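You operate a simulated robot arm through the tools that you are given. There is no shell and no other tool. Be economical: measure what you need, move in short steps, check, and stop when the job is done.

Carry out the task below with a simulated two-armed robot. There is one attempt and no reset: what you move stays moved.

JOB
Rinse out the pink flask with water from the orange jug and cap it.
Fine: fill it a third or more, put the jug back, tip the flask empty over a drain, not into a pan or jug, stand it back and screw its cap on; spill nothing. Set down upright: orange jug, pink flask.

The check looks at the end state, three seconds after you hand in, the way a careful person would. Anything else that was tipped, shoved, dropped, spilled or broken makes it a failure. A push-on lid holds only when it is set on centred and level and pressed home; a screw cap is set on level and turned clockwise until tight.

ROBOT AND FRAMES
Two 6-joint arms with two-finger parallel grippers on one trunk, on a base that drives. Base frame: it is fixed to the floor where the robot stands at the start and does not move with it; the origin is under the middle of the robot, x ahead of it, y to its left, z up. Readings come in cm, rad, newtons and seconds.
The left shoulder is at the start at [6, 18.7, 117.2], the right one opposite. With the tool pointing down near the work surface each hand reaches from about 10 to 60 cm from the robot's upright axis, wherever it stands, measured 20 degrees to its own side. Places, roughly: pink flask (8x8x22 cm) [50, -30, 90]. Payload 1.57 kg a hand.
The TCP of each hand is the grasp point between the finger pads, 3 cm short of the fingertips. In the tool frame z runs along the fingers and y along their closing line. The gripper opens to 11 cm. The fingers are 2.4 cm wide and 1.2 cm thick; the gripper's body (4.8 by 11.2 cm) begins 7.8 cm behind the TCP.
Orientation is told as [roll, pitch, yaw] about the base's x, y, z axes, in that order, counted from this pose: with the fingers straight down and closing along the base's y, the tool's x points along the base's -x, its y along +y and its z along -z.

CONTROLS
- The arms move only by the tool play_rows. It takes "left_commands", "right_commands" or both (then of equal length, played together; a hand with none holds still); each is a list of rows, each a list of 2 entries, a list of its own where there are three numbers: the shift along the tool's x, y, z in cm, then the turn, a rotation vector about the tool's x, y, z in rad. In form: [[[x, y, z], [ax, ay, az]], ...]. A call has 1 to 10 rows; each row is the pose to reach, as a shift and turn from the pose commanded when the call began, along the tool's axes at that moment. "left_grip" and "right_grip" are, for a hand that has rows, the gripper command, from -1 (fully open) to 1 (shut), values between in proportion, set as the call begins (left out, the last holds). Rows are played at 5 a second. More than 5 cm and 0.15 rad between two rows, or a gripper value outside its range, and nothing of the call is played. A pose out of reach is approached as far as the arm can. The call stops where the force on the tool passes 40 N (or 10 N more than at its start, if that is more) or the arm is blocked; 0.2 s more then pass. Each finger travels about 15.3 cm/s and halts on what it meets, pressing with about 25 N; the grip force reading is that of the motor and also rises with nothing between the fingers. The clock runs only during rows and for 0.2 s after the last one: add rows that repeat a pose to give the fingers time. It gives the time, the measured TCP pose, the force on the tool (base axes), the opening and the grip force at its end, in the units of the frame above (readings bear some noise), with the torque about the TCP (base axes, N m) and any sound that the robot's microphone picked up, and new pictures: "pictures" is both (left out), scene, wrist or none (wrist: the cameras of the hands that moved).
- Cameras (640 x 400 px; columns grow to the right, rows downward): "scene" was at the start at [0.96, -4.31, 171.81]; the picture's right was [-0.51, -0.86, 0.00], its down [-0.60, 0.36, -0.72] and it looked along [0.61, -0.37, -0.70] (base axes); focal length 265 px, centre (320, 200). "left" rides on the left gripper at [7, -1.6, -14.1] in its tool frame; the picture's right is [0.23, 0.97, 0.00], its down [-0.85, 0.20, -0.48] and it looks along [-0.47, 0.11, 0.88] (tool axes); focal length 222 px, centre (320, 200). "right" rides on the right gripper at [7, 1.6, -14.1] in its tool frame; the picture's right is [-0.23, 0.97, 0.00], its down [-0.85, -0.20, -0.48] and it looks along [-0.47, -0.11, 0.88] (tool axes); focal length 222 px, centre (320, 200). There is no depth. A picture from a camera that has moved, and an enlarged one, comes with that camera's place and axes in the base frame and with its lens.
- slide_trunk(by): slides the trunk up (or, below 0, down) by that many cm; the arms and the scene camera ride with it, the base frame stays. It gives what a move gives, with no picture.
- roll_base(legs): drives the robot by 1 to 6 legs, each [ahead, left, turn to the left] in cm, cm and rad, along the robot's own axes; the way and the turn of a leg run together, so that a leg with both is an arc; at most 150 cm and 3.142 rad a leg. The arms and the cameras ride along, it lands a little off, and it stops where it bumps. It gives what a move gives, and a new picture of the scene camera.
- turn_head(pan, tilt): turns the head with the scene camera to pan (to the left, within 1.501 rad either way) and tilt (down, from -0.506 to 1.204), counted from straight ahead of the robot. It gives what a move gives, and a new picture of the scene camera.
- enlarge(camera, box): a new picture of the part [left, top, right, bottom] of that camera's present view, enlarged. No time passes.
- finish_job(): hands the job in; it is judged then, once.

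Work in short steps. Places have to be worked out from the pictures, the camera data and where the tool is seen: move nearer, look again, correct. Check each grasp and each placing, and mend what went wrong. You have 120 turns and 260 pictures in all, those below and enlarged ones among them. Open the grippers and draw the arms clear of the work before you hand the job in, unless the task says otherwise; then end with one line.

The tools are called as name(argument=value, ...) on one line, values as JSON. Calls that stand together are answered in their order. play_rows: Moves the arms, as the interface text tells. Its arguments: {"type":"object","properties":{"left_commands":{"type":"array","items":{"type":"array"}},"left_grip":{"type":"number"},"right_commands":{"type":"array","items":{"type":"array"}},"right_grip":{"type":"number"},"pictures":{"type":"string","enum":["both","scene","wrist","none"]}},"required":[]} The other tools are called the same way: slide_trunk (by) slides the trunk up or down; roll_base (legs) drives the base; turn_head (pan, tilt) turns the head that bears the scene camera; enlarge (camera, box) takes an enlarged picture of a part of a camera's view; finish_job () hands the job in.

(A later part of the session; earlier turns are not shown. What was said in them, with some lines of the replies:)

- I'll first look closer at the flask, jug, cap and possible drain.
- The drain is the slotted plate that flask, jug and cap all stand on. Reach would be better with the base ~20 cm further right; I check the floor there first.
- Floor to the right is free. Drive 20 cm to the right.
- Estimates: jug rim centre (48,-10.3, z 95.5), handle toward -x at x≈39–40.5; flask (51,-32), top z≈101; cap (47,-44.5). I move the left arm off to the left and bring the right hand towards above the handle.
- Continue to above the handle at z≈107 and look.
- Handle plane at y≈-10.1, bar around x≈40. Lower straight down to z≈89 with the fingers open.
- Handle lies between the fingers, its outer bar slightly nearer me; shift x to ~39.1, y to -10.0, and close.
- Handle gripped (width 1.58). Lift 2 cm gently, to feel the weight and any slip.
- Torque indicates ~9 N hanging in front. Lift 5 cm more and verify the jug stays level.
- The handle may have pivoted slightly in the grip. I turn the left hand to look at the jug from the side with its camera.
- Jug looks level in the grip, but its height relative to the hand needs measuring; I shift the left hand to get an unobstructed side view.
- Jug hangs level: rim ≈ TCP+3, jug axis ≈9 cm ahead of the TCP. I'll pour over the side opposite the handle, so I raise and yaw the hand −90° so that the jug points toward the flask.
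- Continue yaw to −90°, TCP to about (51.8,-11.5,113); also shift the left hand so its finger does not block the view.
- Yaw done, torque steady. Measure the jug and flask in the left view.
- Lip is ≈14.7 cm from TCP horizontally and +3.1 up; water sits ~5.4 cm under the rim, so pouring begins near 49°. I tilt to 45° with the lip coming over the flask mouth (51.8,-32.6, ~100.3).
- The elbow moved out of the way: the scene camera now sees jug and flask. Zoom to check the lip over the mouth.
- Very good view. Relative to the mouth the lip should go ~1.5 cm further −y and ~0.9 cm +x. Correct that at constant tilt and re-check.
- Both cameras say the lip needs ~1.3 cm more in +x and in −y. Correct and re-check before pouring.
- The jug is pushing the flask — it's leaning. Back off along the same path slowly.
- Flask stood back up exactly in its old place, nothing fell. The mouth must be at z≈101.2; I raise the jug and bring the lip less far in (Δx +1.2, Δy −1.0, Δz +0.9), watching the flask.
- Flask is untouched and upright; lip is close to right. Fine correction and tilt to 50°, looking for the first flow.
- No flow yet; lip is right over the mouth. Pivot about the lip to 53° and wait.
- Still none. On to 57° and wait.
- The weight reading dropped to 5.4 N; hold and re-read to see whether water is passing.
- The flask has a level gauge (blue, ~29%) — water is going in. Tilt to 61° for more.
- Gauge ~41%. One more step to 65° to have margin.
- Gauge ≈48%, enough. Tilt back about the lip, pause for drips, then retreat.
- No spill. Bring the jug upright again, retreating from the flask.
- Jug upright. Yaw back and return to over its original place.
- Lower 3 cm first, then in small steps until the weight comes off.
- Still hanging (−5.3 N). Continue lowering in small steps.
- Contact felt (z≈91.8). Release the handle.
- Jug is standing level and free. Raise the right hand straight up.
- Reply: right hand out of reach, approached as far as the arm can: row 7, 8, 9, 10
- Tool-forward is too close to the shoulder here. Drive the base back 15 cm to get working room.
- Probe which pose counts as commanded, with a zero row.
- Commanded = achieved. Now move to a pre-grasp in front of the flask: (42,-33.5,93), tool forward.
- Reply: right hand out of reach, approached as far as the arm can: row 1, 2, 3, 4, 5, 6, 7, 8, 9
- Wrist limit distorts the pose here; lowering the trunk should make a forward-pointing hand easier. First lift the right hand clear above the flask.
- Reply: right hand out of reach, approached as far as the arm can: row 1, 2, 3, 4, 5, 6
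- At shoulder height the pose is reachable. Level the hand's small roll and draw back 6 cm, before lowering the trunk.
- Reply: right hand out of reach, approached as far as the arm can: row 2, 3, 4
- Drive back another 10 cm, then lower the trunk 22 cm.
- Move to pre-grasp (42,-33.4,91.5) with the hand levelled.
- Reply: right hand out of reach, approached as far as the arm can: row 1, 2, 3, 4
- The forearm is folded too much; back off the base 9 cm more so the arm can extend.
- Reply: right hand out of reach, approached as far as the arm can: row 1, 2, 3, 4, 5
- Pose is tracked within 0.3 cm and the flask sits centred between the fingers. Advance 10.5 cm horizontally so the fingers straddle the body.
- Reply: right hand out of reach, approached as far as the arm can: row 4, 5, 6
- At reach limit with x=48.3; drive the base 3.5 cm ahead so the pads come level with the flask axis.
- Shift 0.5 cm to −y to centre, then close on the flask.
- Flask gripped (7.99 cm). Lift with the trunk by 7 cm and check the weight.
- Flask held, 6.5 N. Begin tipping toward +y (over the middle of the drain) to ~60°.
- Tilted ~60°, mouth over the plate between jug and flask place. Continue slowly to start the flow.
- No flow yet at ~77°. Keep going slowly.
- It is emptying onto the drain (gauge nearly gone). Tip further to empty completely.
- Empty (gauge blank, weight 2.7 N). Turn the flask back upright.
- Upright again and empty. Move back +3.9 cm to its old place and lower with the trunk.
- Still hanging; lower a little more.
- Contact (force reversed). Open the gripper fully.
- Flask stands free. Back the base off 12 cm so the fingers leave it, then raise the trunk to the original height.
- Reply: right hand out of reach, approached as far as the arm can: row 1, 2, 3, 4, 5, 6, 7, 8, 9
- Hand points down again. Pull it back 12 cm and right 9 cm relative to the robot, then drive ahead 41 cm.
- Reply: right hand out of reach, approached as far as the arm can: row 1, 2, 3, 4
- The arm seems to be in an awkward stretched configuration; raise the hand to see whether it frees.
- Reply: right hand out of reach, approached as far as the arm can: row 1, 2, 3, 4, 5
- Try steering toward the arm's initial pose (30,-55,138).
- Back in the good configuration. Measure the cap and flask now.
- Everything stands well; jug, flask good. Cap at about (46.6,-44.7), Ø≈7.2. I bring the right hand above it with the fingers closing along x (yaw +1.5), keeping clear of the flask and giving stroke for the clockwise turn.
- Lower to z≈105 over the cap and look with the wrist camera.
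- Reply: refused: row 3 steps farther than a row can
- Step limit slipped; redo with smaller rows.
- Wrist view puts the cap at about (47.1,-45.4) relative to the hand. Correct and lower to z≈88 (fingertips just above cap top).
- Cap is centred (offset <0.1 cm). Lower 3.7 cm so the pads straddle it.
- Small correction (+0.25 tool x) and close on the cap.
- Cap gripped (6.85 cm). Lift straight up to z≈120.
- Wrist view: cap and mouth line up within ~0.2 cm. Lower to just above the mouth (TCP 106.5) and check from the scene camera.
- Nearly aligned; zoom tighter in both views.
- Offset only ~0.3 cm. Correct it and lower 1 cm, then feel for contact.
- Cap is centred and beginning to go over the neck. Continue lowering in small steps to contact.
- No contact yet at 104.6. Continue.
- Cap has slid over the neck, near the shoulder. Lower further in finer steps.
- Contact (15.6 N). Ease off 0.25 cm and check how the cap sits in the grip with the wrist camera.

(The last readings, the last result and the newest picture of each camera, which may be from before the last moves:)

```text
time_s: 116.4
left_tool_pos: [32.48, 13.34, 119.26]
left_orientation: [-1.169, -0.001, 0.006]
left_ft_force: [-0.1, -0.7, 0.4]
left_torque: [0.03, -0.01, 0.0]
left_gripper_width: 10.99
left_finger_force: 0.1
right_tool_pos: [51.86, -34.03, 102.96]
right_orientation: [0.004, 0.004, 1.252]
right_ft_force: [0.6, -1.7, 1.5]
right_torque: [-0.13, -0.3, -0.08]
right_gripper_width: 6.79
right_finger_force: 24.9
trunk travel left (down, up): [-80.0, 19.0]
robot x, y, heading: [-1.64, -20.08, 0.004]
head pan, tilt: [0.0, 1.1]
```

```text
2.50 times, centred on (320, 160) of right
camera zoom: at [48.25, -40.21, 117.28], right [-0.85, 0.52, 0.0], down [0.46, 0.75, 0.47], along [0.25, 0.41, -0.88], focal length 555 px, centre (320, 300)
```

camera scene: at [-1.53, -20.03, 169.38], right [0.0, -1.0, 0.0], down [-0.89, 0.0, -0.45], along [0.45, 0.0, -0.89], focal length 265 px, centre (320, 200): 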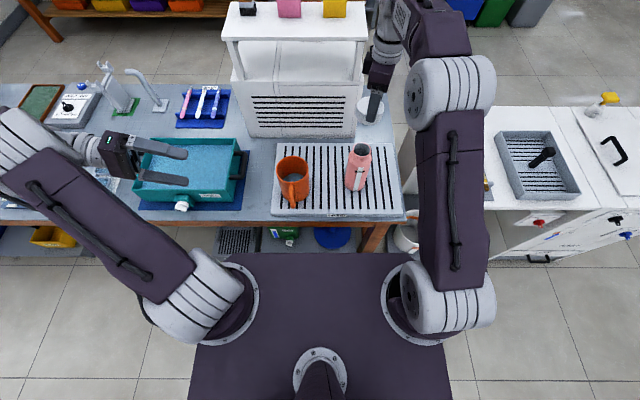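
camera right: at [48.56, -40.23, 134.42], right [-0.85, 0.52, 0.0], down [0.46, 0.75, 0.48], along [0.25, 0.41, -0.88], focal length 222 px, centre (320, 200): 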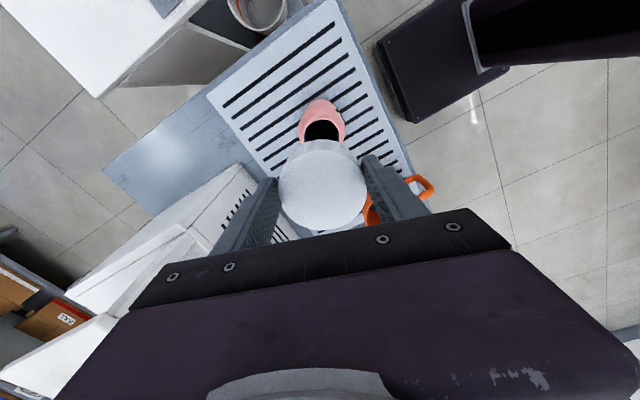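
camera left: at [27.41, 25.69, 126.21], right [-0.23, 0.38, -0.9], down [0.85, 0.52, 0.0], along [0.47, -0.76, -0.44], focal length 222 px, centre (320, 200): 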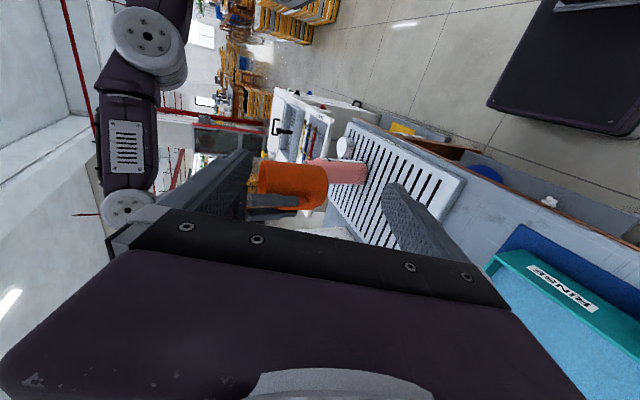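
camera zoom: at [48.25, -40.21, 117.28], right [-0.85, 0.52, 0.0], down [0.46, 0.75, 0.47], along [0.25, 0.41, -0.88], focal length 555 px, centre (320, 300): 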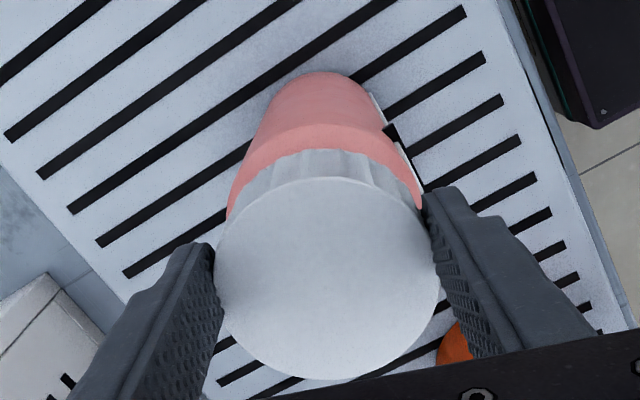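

Cap axis sits 0.5 cm off the TCP in the grip, so I turn clockwise (1.4 rad) about the cap's own axis with light downward pressure.

play_rows(right_commands=[[[0.0, 0.08, 0.1], [0, 0, 0.14]], [[0.0, 0.15, 0.12], [0, 0, 0.28]], [[-0.02, 0.22, 0.14], [0, 0, 0.42]], [[-0.05, 0.29, 0.16], [0, 0, 0.56]], [[-0.09, 0.36, 0.18], [0, 0, 0.7]], [[-0.13, 0.42, 0.2], [0, 0, 0.84]], [[-0.19, 0.47, 0.22], [0, 0, 0.98]], [[-0.25, 0.51, 0.24], [0, 0, 1.12]], [[-0.31, 0.55, 0.26], [0, 0, 1.26]], [[-0.38, 0.57, 0.28], [0, 0, 1.4]]], pictures="none")

enlarge(camera="scene", box=[330, 115, 410, 195])

enlarge(camera="left", box=[275, 150, 339, 190])

```text
time_s: 118.6
left_tool_pos: [32.43, 13.59, 119.31]
left_orientation: [-1.171, -0.001, 0.005]
left_ft_force: [-0.6, -0.3, -0.7]
left_torque: [-0.01, 0.01, -0.01]
left_gripper_width: 11.0
left_finger_force: 0.1
right_tool_pos: [51.42, -33.49, 102.88]
right_orientation: [-0.004, 0.0, -0.149]
right_ft_force: [0.6, 2.6, 7.4]
right_torque: [0.43, -0.01, 0.02]
right_gripper_width: 6.78
right_finger_force: 24.6
trunk travel left (down, up): [-80.0, 19.0]
robot x, y, heading: [-1.63, -19.76, 0.009]
head pan, tilt: [0.0, 1.1]
```

```text
5.00 times, centred on (370, 155) of scene
camera zoom: at [-1.62, -19.89, 169.39], right [0.0, -1.0, 0.0], down [-0.89, 0.0, -0.45], along [0.45, 0.0, -0.89], focal length 1326 px, centre (70, 425)
```

zoom: 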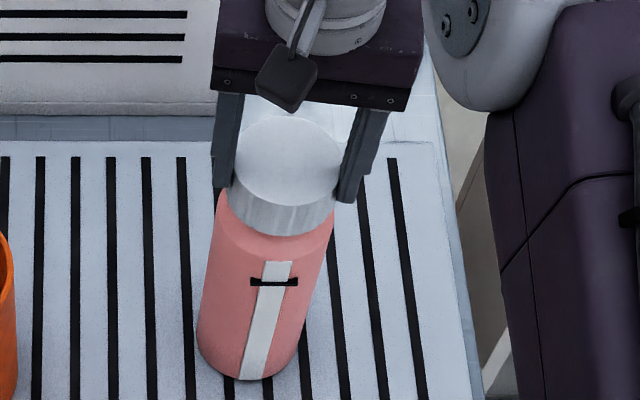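

```text
10.00 times, centred on (307, 170) of left
camera zoom: at [25.36, 25.83, 126.18], right [-0.23, 0.38, -0.9], down [0.85, 0.52, 0.0], along [0.47, -0.76, -0.44], focal length 2221 px, centre (450, 500)
```

zoom: 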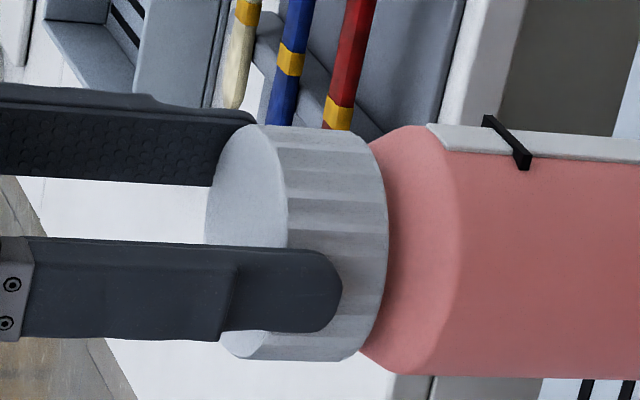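

Flask doesn't spin; cap sits level. Continue the clockwise turn another 1.4 rad.

play_rows(right_commands=[[[0.0, 0.08, 0.02], [0, 0, 0.14]], [[0.0, 0.15, 0.04], [0, 0, 0.28]], [[-0.02, 0.22, 0.06], [0, 0, 0.42]], [[-0.05, 0.29, 0.08], [0, 0, 0.56]], [[-0.09, 0.36, 0.1], [0, 0, 0.7]], [[-0.13, 0.42, 0.12], [0, 0, 0.84]], [[-0.19, 0.47, 0.14], [0, 0, 0.98]], [[-0.25, 0.51, 0.16], [0, 0, 1.12]], [[-0.31, 0.55, 0.18], [0, 0, 1.26]], [[-0.38, 0.57, 0.2], [0, 0, 1.4]]], pictures="none")

enlarge(camera="scene", box=[330, 115, 410, 195])

```text
time_s: 120.8
left_tool_pos: [32.27, 13.43, 119.43]
left_orientation: [-1.169, -0.001, 0.005]
left_ft_force: [-0.1, 0.9, -0.5]
left_torque: [0.02, 0.0, 0.0]
left_gripper_width: 11.0
left_finger_force: 0.0
right_tool_pos: [51.9, -32.95, 102.93]
right_orientation: [-0.001, -0.003, -1.55]
right_ft_force: [6.5, -3.4, 23.3]
right_torque: [-0.41, -0.74, 0.04]
right_gripper_width: 6.78
right_finger_force: 24.7
trunk travel left (down, up): [-80.0, 19.0]
robot x, y, heading: [-1.62, -19.97, 0.003]
head pan, tilt: [0.0, 1.1]
```

```text
5.00 times, centred on (370, 155) of scene
camera zoom: at [-1.76, -20.01, 169.39], right [0.0, -1.0, 0.0], down [-0.89, 0.0, -0.46], along [0.46, 0.0, -0.89], focal length 1326 px, centre (70, 425)
```

zoom: 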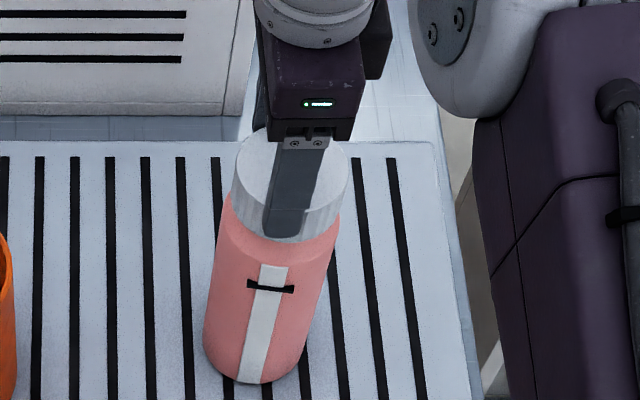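

Side loads have built up; unload by easing up 0.35 cm, then open and inspect how the cap sits.

play_rows(right_commands=[[[0, 0, -0.35], [0, 0, 0]], [[0, 0, -0.35], [0, 0, 0]]], pictures="none")

play_rows(right_commands=[[[0, 0, 0], [0, 0, 0]], [[0, 0, 0], [0, 0, 0]], [[0, 0, 0], [0, 0, 0]]], right_grip=-0.6, pictures="none")

enlarge(camera="scene", box=[330, 115, 410, 195])

enlarge(camera="left", box=[265, 145, 361, 205])

enlarge(camera="right", box=[220, 80, 420, 240])

```text
time_s: 121.4
left_tool_pos: [32.4, 13.33, 119.17]
left_orientation: [-1.17, 0.0, 0.004]
left_ft_force: [-0.6, -0.4, -0.1]
left_torque: [0.06, 0.02, 0.01]
left_gripper_width: 10.98
left_finger_force: 0.1
right_tool_pos: [51.78, -32.9, 102.94]
right_orientation: [-0.008, -0.004, -1.547]
right_ft_force: [0.1, -2.0, 0.4]
right_torque: [-0.23, 0.03, 0.06]
right_gripper_width: 6.74
right_finger_force: 25.2
trunk travel left (down, up): [-80.0, 19.0]
robot x, y, heading: [-1.73, -19.86, 0.01]
head pan, tilt: [0.0, 1.1]
```

```text
time_s: 122.2
left_tool_pos: [32.43, 13.39, 119.24]
left_orientation: [-1.173, -0.001, 0.004]
left_ft_force: [-0.3, 0.1, -0.2]
left_torque: [-0.07, -0.01, 0.02]
left_gripper_width: 11.02
left_finger_force: 0.1
right_tool_pos: [52.13, -32.9, 102.96]
right_orientation: [-0.003, -0.003, -1.545]
right_ft_force: [-0.2, 1.0, 0.8]
right_torque: [-0.02, 0.0, 0.04]
right_gripper_width: 8.81
right_finger_force: 0.1
trunk travel left (down, up): [-80.0, 19.0]
robot x, y, heading: [-1.8, -20.19, 0.004]
head pan, tilt: [0.0, 1.1]
```

```text
5.00 times, centred on (370, 155) of scene
camera zoom: at [-1.5, -19.97, 169.38], right [0.0, -1.0, 0.0], down [-0.89, 0.0, -0.45], along [0.45, 0.0, -0.89], focal length 1326 px, centre (70, 425)
```

zoom: 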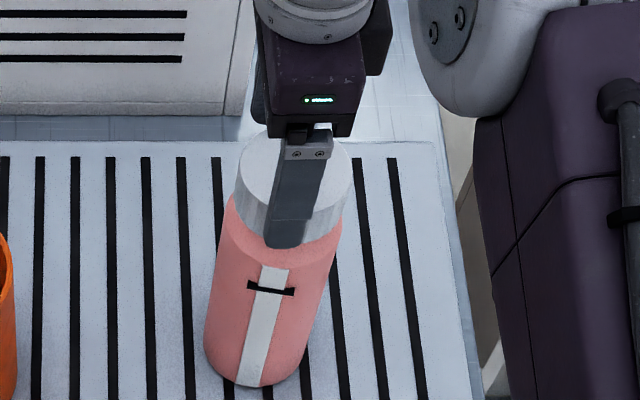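

```text
6.67 times, centred on (313, 175) of left
camera zoom: at [25.44, 25.78, 126.18], right [-0.23, 0.38, -0.9], down [0.85, 0.52, 0.0], along [0.47, -0.76, -0.44], focal length 1481 px, centre (367, 367)
```

zoom: 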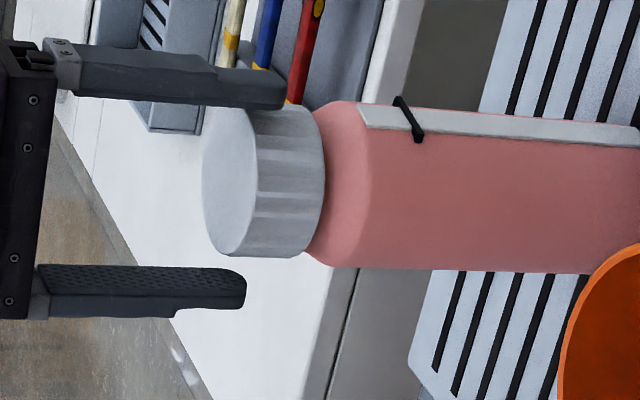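

```text
2.50 times, centred on (320, 160) of right
camera zoom: at [53.55, -25.97, 117.19], right [0.98, -0.2, 0.0], down [-0.18, -0.86, 0.48], along [-0.1, -0.47, -0.88], focal length 555 px, centre (320, 300)
```

zoom: 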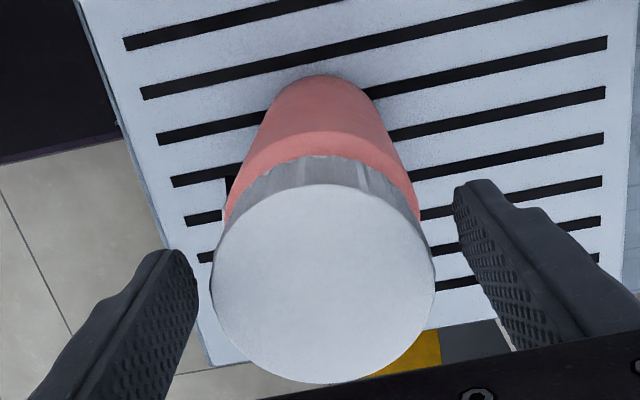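

Flask upright, cap seated level and centred. Re-centre the hand on the cap axis (−0.56 tool x), turn back open by 2.8 rad, and re-grip.

play_rows(right_commands=[[[-0.3, 0, 0], [0, 0, 0]], [[-0.56, 0, 0], [0, 0, -0.12]], [[-0.56, 0, 0], [0, 0, -0.26]], [[-0.56, 0, 0], [0, 0, -0.41]], [[-0.56, 0, 0], [0, 0, -0.56]], [[-0.56, 0, 0], [0, 0, -0.71]], [[-0.56, 0, 0], [0, 0, -0.86]], [[-0.56, 0, 0], [0, 0, -1.0]], [[-0.56, 0, 0], [0, 0, -1.14]], [[-0.56, 0, 0], [0, 0, -1.28]]], pictures="none")

play_rows(right_commands=[[[0, 0, 0], [0, 0, -0.15]], [[0, 0, 0], [0, 0, -0.3]], [[0, 0, 0], [0, 0, -0.45]], [[0, 0, 0], [0, 0, -0.6]], [[0, 0, 0], [0, 0, -0.75]], [[0, 0, 0], [0, 0, -0.9]], [[0, 0, 0], [0, 0, -1.05]], [[0, 0, 0], [0, 0, -1.2]], [[0, 0, 0], [0, 0, -1.35]], [[0, 0, 0], [0, 0, -1.5]]], pictures="none")

enlarge(camera="right", box=[220, 80, 420, 240])

```text
time_s: 124.4
left_tool_pos: [32.47, 13.46, 119.16]
left_orientation: [-1.17, 0.0, 0.006]
left_ft_force: [0.8, -0.3, 0.3]
left_torque: [-0.04, 0.0, 0.03]
left_gripper_width: 11.0
left_finger_force: 0.0
right_tool_pos: [52.1, -33.56, 102.96]
right_orientation: [-0.003, 0.001, -0.264]
right_ft_force: [0.7, 0.2, -0.3]
right_torque: [0.02, 0.01, 0.01]
right_gripper_width: 8.8
right_finger_force: 0.1
trunk travel left (down, up): [-80.0, 19.0]
robot x, y, heading: [-2.28, -19.57, 0.002]
head pan, tilt: [0.0, 1.1]
```

```text
time_s: 126.6
left_tool_pos: [32.5, 13.51, 119.31]
left_orientation: [-1.169, 0.0, 0.005]
left_ft_force: [-0.2, 0.6, 1.0]
left_torque: [0.0, 0.02, 0.01]
left_gripper_width: 11.02
left_finger_force: 0.1
right_tool_pos: [51.85, -33.55, 102.98]
right_orientation: [0.002, 0.004, 1.236]
right_ft_force: [-0.6, 0.7, 0.0]
right_torque: [0.0, 0.02, 0.0]
right_gripper_width: 8.8
right_finger_force: 0.0
trunk travel left (down, up): [-80.0, 19.0]
robot x, y, heading: [-1.62, -20.06, 0.005]
head pan, tilt: [0.0, 1.1]
```

```text
2.50 times, centred on (320, 160) of right
camera zoom: at [48.18, -39.68, 117.16], right [-0.84, 0.54, 0.0], down [0.47, 0.74, 0.47], along [0.25, 0.4, -0.88], focal length 555 px, centre (320, 300)
```

zoom: 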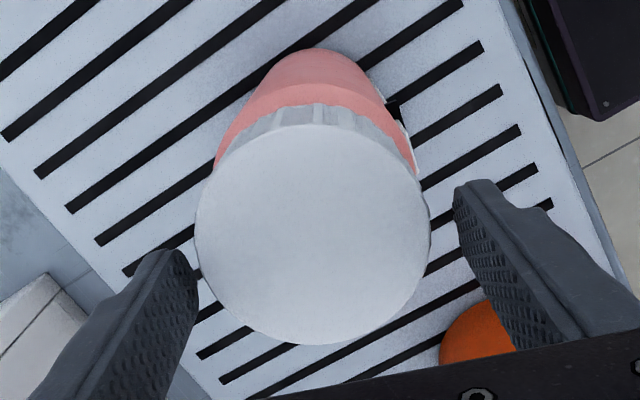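

Comparing both views (180° apart) shows the true cap axis is +0.55 cm in tool x from here. Shift, grip, and turn clockwise about the axis.

play_rows(right_commands=[[[0.3, 0, 0], [0, 0, 0]], [[0.55, 0, 0], [0, 0, 0]], [[0.55, 0, 0], [0, 0, 0]]], pictures="none")

play_rows(right_commands=[[[0, 0, 0], [0, 0, 0]], [[0, 0, 0], [0, 0, 0]], [[0, 0, 0], [0, 0, 0]]], right_grip=1, pictures="none")

play_rows(right_commands=[[[0, 0, 0], [0, 0, 0.14]], [[0, 0, 0], [0, 0, 0.28]], [[0, 0, 0], [0, 0, 0.42]], [[0, 0, 0], [0, 0, 0.56]], [[0, 0, 0], [0, 0, 0.7]], [[0, 0, 0], [0, 0, 0.84]], [[0, 0, 0], [0, 0, 0.98]], [[0, 0, 0], [0, 0, 1.12]], [[0, 0, 0], [0, 0, 1.26]], [[0, 0, 0], [0, 0, 1.4]]], pictures="none")

enlarge(camera="scene", box=[330, 115, 410, 195])

```text
time_s: 127.4
left_tool_pos: [32.44, 13.36, 119.29]
left_orientation: [-1.17, -0.001, 0.006]
left_ft_force: [-1.3, -0.1, -0.4]
left_torque: [0.01, -0.01, 0.01]
left_gripper_width: 11.01
left_finger_force: 0.0
right_tool_pos: [51.62, -33.98, 103.07]
right_orientation: [0.002, 0.006, 1.234]
right_ft_force: [-0.4, 0.2, -0.6]
right_torque: [-0.01, 0.0, 0.0]
right_gripper_width: 8.8
right_finger_force: 0.1
trunk travel left (down, up): [-80.0, 19.0]
robot x, y, heading: [-1.81, -19.61, 0.004]
head pan, tilt: [0.0, 1.1]
```

```text
time_s: 128.2
left_tool_pos: [32.48, 13.42, 119.13]
left_orientation: [-1.171, 0.0, 0.007]
left_ft_force: [-0.1, 0.3, -1.1]
left_torque: [0.01, -0.01, -0.01]
left_gripper_width: 11.0
left_finger_force: 0.0
right_tool_pos: [51.69, -34.02, 103.04]
right_orientation: [0.002, 0.003, 1.232]
right_ft_force: [0.7, -0.3, 2.4]
right_torque: [-0.01, -0.09, 0.0]
right_gripper_width: 7.3
right_finger_force: 25.5
trunk travel left (down, up): [-80.0, 19.0]
robot x, y, heading: [-1.87, -19.78, -0.003]
head pan, tilt: [0.0, 1.1]
```

```text
time_s: 130.4
left_tool_pos: [32.45, 13.53, 119.26]
left_orientation: [-1.17, -0.002, 0.006]
left_ft_force: [0.4, -0.3, -0.3]
left_torque: [-0.03, -0.01, -0.02]
left_gripper_width: 11.02
left_finger_force: 0.0
right_tool_pos: [51.84, -34.04, 103.06]
right_orientation: [-0.002, 0.004, -0.169]
right_ft_force: [0.5, 1.8, -2.9]
right_torque: [0.05, 0.01, 0.02]
right_gripper_width: 7.3
right_finger_force: 25.0
trunk travel left (down, up): [-80.0, 19.0]
robot x, y, heading: [-1.83, -19.46, 0.008]
head pan, tilt: [0.0, 1.1]
```

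```text
5.00 times, centred on (370, 155) of scene
camera zoom: at [-1.46, -19.99, 169.38], right [0.0, -1.0, 0.0], down [-0.89, 0.0, -0.45], along [0.45, 0.0, -0.89], focal length 1326 px, centre (70, 425)
```

zoom: 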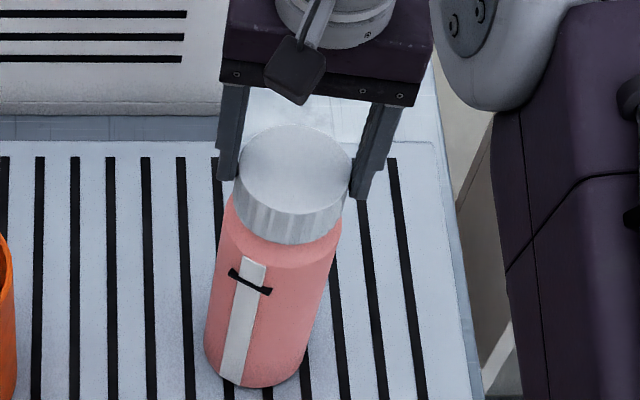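

Cap is now held on centre (7.30 cm), thread is engaging, and the unloaded flask starts to follow. Press down ~15 N to hold the flask by friction and continue the clockwise turn.

play_rows(right_commands=[[[0, 0, 0.2], [0, 0, 0]], [[0, 0, 0.35], [0, 0, 0]], [[0, 0, 0.35], [0, 0, 0]]], pictures="none")

play_rows(right_commands=[[[0, 0, 0], [0, 0, 0.1]], [[0, 0, 0], [0, 0, 0.2]], [[0, 0, 0], [0, 0, 0.3]], [[0, 0, 0], [0, 0, 0.4]], [[0, 0, 0], [0, 0, 0.5]], [[0, 0, 0], [0, 0, 0.6]], [[0, 0, 0], [0, 0, 0.7]]], pictures="none")

enlarge(camera="scene", box=[330, 115, 410, 195])

```text
time_s: 131.2
left_tool_pos: [32.32, 13.35, 119.26]
left_orientation: [-1.169, -0.001, 0.004]
left_ft_force: [0.4, 0.1, 0.5]
left_torque: [0.02, 0.01, 0.02]
left_gripper_width: 11.03
left_finger_force: 0.0
right_tool_pos: [51.87, -33.99, 102.81]
right_orientation: [-0.003, -0.001, -0.168]
right_ft_force: [0.1, -2.6, 17.7]
right_torque: [0.04, -0.03, -0.03]
right_gripper_width: 7.3
right_finger_force: 24.7
trunk travel left (down, up): [-80.0, 19.0]
robot x, y, heading: [-1.68, -20.18, -0.001]
head pan, tilt: [0.0, 1.1]
```

```text
time_s: 132.8
left_tool_pos: [32.07, 13.51, 119.36]
left_orientation: [-1.171, -0.004, 0.006]
left_ft_force: [-0.8, 0.1, 0.3]
left_torque: [0.02, -0.01, 0.01]
left_gripper_width: 10.97
left_finger_force: 0.2
right_tool_pos: [51.71, -33.9, 102.79]
right_orientation: [-0.002, -0.005, -0.867]
right_ft_force: [1.3, 1.1, 23.5]
right_torque: [0.19, -0.11, 0.46]
right_gripper_width: 7.28
right_finger_force: 24.6
trunk travel left (down, up): [-80.0, 19.0]
robot x, y, heading: [-1.91, -20.02, 0.008]
head pan, tilt: [0.0, 1.1]
```

```text
5.00 times, centred on (370, 155) of scene
camera zoom: at [-1.92, -19.85, 169.38], right [0.0, -1.0, 0.0], down [-0.89, 0.0, -0.46], along [0.46, 0.0, -0.89], focal length 1326 px, centre (70, 425)
```

zoom: 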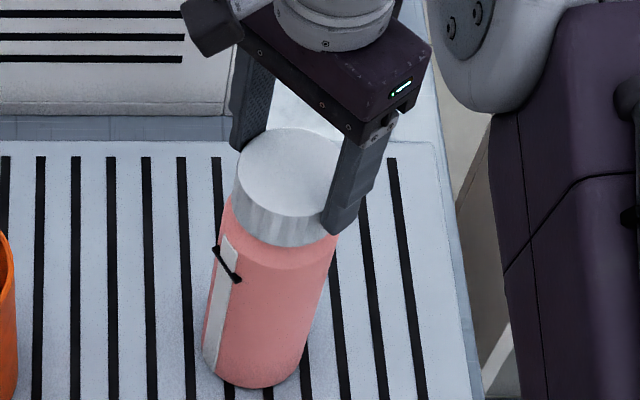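

Turning torque rose to 0.46 N·m and cap and flask now turn together: the cap is tight. Ease off the pressure, open, and rise straight up.

play_rows(right_commands=[[[0, 0, -0.2], [0, 0, -0.02]], [[0, 0, -0.35], [0, 0, -0.02]], [[0, 0, -0.35], [0, 0, -0.02]]], pictures="none")

play_rows(right_commands=[[[0, 0, 0], [0, 0, 0]], [[0, 0, 0], [0, 0, 0]], [[0, 0, 0], [0, 0, 0]], [[0, 0, -1.5], [0, 0, 0]], [[0, 0, -4.5], [0, 0, 0]], [[0, 0, -8.5], [0, 0, 0]], [[0, 0, -12.5], [0, 0, 0]], [[0, 0, -16.5], [0, 0, 0]], [[0, 0, -20], [0, 0, 0]]], right_grip=-1, pictures="none")

enlarge(camera="scene", box=[250, 120, 410, 240])

enlarge(camera="left", box=[265, 145, 361, 205])

enlarge(camera="right", box=[220, 60, 420, 220])

```text
time_s: 133.6
left_tool_pos: [32.5, 13.45, 119.21]
left_orientation: [-1.172, 0.001, 0.003]
left_ft_force: [0.5, 0.0, -0.6]
left_torque: [-0.01, 0.0, -0.03]
left_gripper_width: 10.99
left_finger_force: 0.1
right_tool_pos: [51.68, -34.05, 102.91]
right_orientation: [-0.008, -0.001, -0.846]
right_ft_force: [-0.7, 3.2, 2.6]
right_torque: [0.37, -0.09, 0.06]
right_gripper_width: 7.29
right_finger_force: 25.3
trunk travel left (down, up): [-80.0, 19.0]
robot x, y, heading: [-1.8, -19.97, 0.007]
head pan, tilt: [0.0, 1.1]
```

```text
time_s: 135.6
left_tool_pos: [32.35, 13.49, 119.22]
left_orientation: [-1.17, -0.001, 0.006]
left_ft_force: [-0.4, -0.4, -0.9]
left_torque: [-0.02, 0.02, 0.01]
left_gripper_width: 11.01
left_finger_force: 0.0
right_tool_pos: [51.91, -34.09, 123.09]
right_orientation: [-0.007, 0.0, -0.849]
right_ft_force: [-0.1, 0.2, 0.3]
right_torque: [-0.01, -0.01, -0.01]
right_gripper_width: 11.01
right_finger_force: 0.0
trunk travel left (down, up): [-80.0, 19.0]
robot x, y, heading: [-2.18, -19.84, 0.009]
head pan, tilt: [0.0, 1.1]
```

```text
3.33 times, centred on (330, 180) of scene
camera zoom: at [-1.54, -19.97, 169.38], right [0.0, -1.0, 0.0], down [-0.89, 0.0, -0.45], along [0.45, 0.0, -0.89], focal length 884 px, centre (287, 267)
```

zoom: 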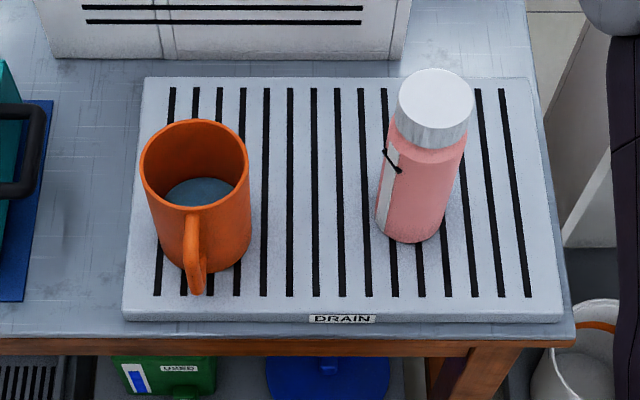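

```text
6.67 times, centred on (313, 175) of left
camera zoom: at [25.41, 25.78, 126.18], right [-0.23, 0.38, -0.9], down [0.85, 0.52, 0.0], along [0.47, -0.76, -0.44], focal length 1481 px, centre (367, 367)
```

zoom: 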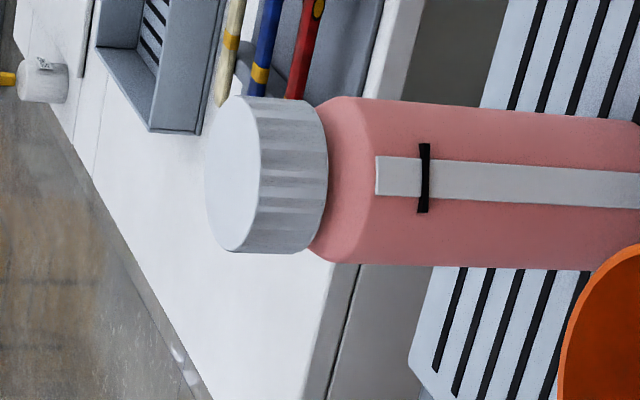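

```text
2.50 times, centred on (320, 140) of right
camera zoom: at [48.56, -27.88, 137.39], right [0.88, 0.47, 0.0], down [0.42, -0.77, 0.48], along [0.22, -0.42, -0.88], focal length 555 px, centre (320, 350)
```

zoom: 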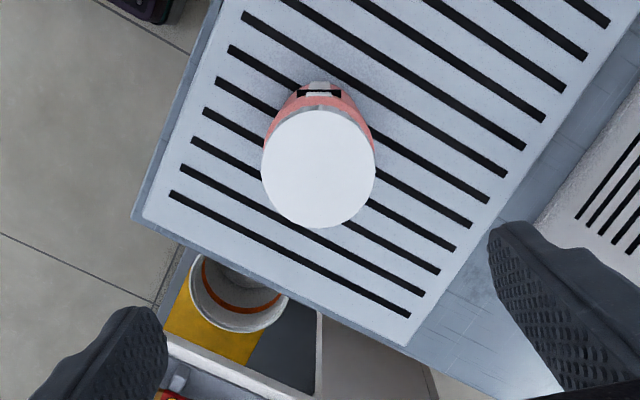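

Cap is on level, flask and jug stand upright, the drain is clean. Withdraw the right arm up and away.

play_rows(right_commands=[[[-0.2, -2, -3], [0, 0, 0]], [[-0.4, -6, -5], [0, 0, 0]], [[-0.6, -10, -7], [0, 0, 0]], [[-0.9, -14, -9], [0, 0, 0]], [[-1.2, -18, -10], [0, 0, 0]], [[-1.5, -22, -11], [0, 0, 0]], [[-1.8, -26, -12], [0, 0, 0]], [[-1.8, -28.2, -12], [0, 0, 0]], [[-1.8, -28.2, -12], [0, 0, 0]]], pictures="scene")

```text
time_s: 137.6
left_tool_pos: [32.56, 13.4, 119.17]
left_orientation: [-1.171, -0.001, 0.007]
left_ft_force: [0.9, 0.1, 0.6]
left_torque: [0.01, -0.01, 0.01]
left_gripper_width: 10.98
left_finger_force: 0.1
right_tool_pos: [32.04, -54.1, 134.95]
right_orientation: [-0.006, 0.001, -0.847]
right_ft_force: [0.7, 1.2, 0.2]
right_torque: [-0.02, 0.02, -0.01]
right_gripper_width: 11.0
right_finger_force: 0.1
trunk travel left (down, up): [-80.0, 19.0]
robot x, y, heading: [-1.93, -19.96, 0.002]
head pan, tilt: [0.0, 1.1]
camera scene: at [-1.46, -19.96, 169.38], right [0.0, -1.0, 0.0], down [-0.89, 0.0, -0.45], along [0.45, 0.0, -0.89], focal length 265 px, centre (320, 200)
```

scene: 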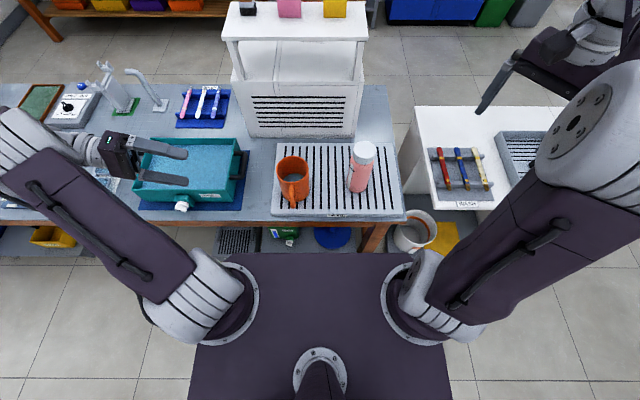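

The arms are clear, the grippers are open, and the scene is as it should be, so I'm handing in.

finish_job()

```text
The job is handed in.
```

The pink flask was filled to about 48% on its gauge from the orange jug, emptied over the drain plate and stood back with its cap screwed on. The jug is back upright in its place, and I saw no spills. While I lined up the pour, the jug pushed the flask and it leaned for a moment, then stood back in the same spot. While I screwed the cap on, the flask slid about half a centimetre and turned on the plate. I judged the cap tight because the torque reached 0.46 N·m and the flask began turning with it; I had no other check on it.
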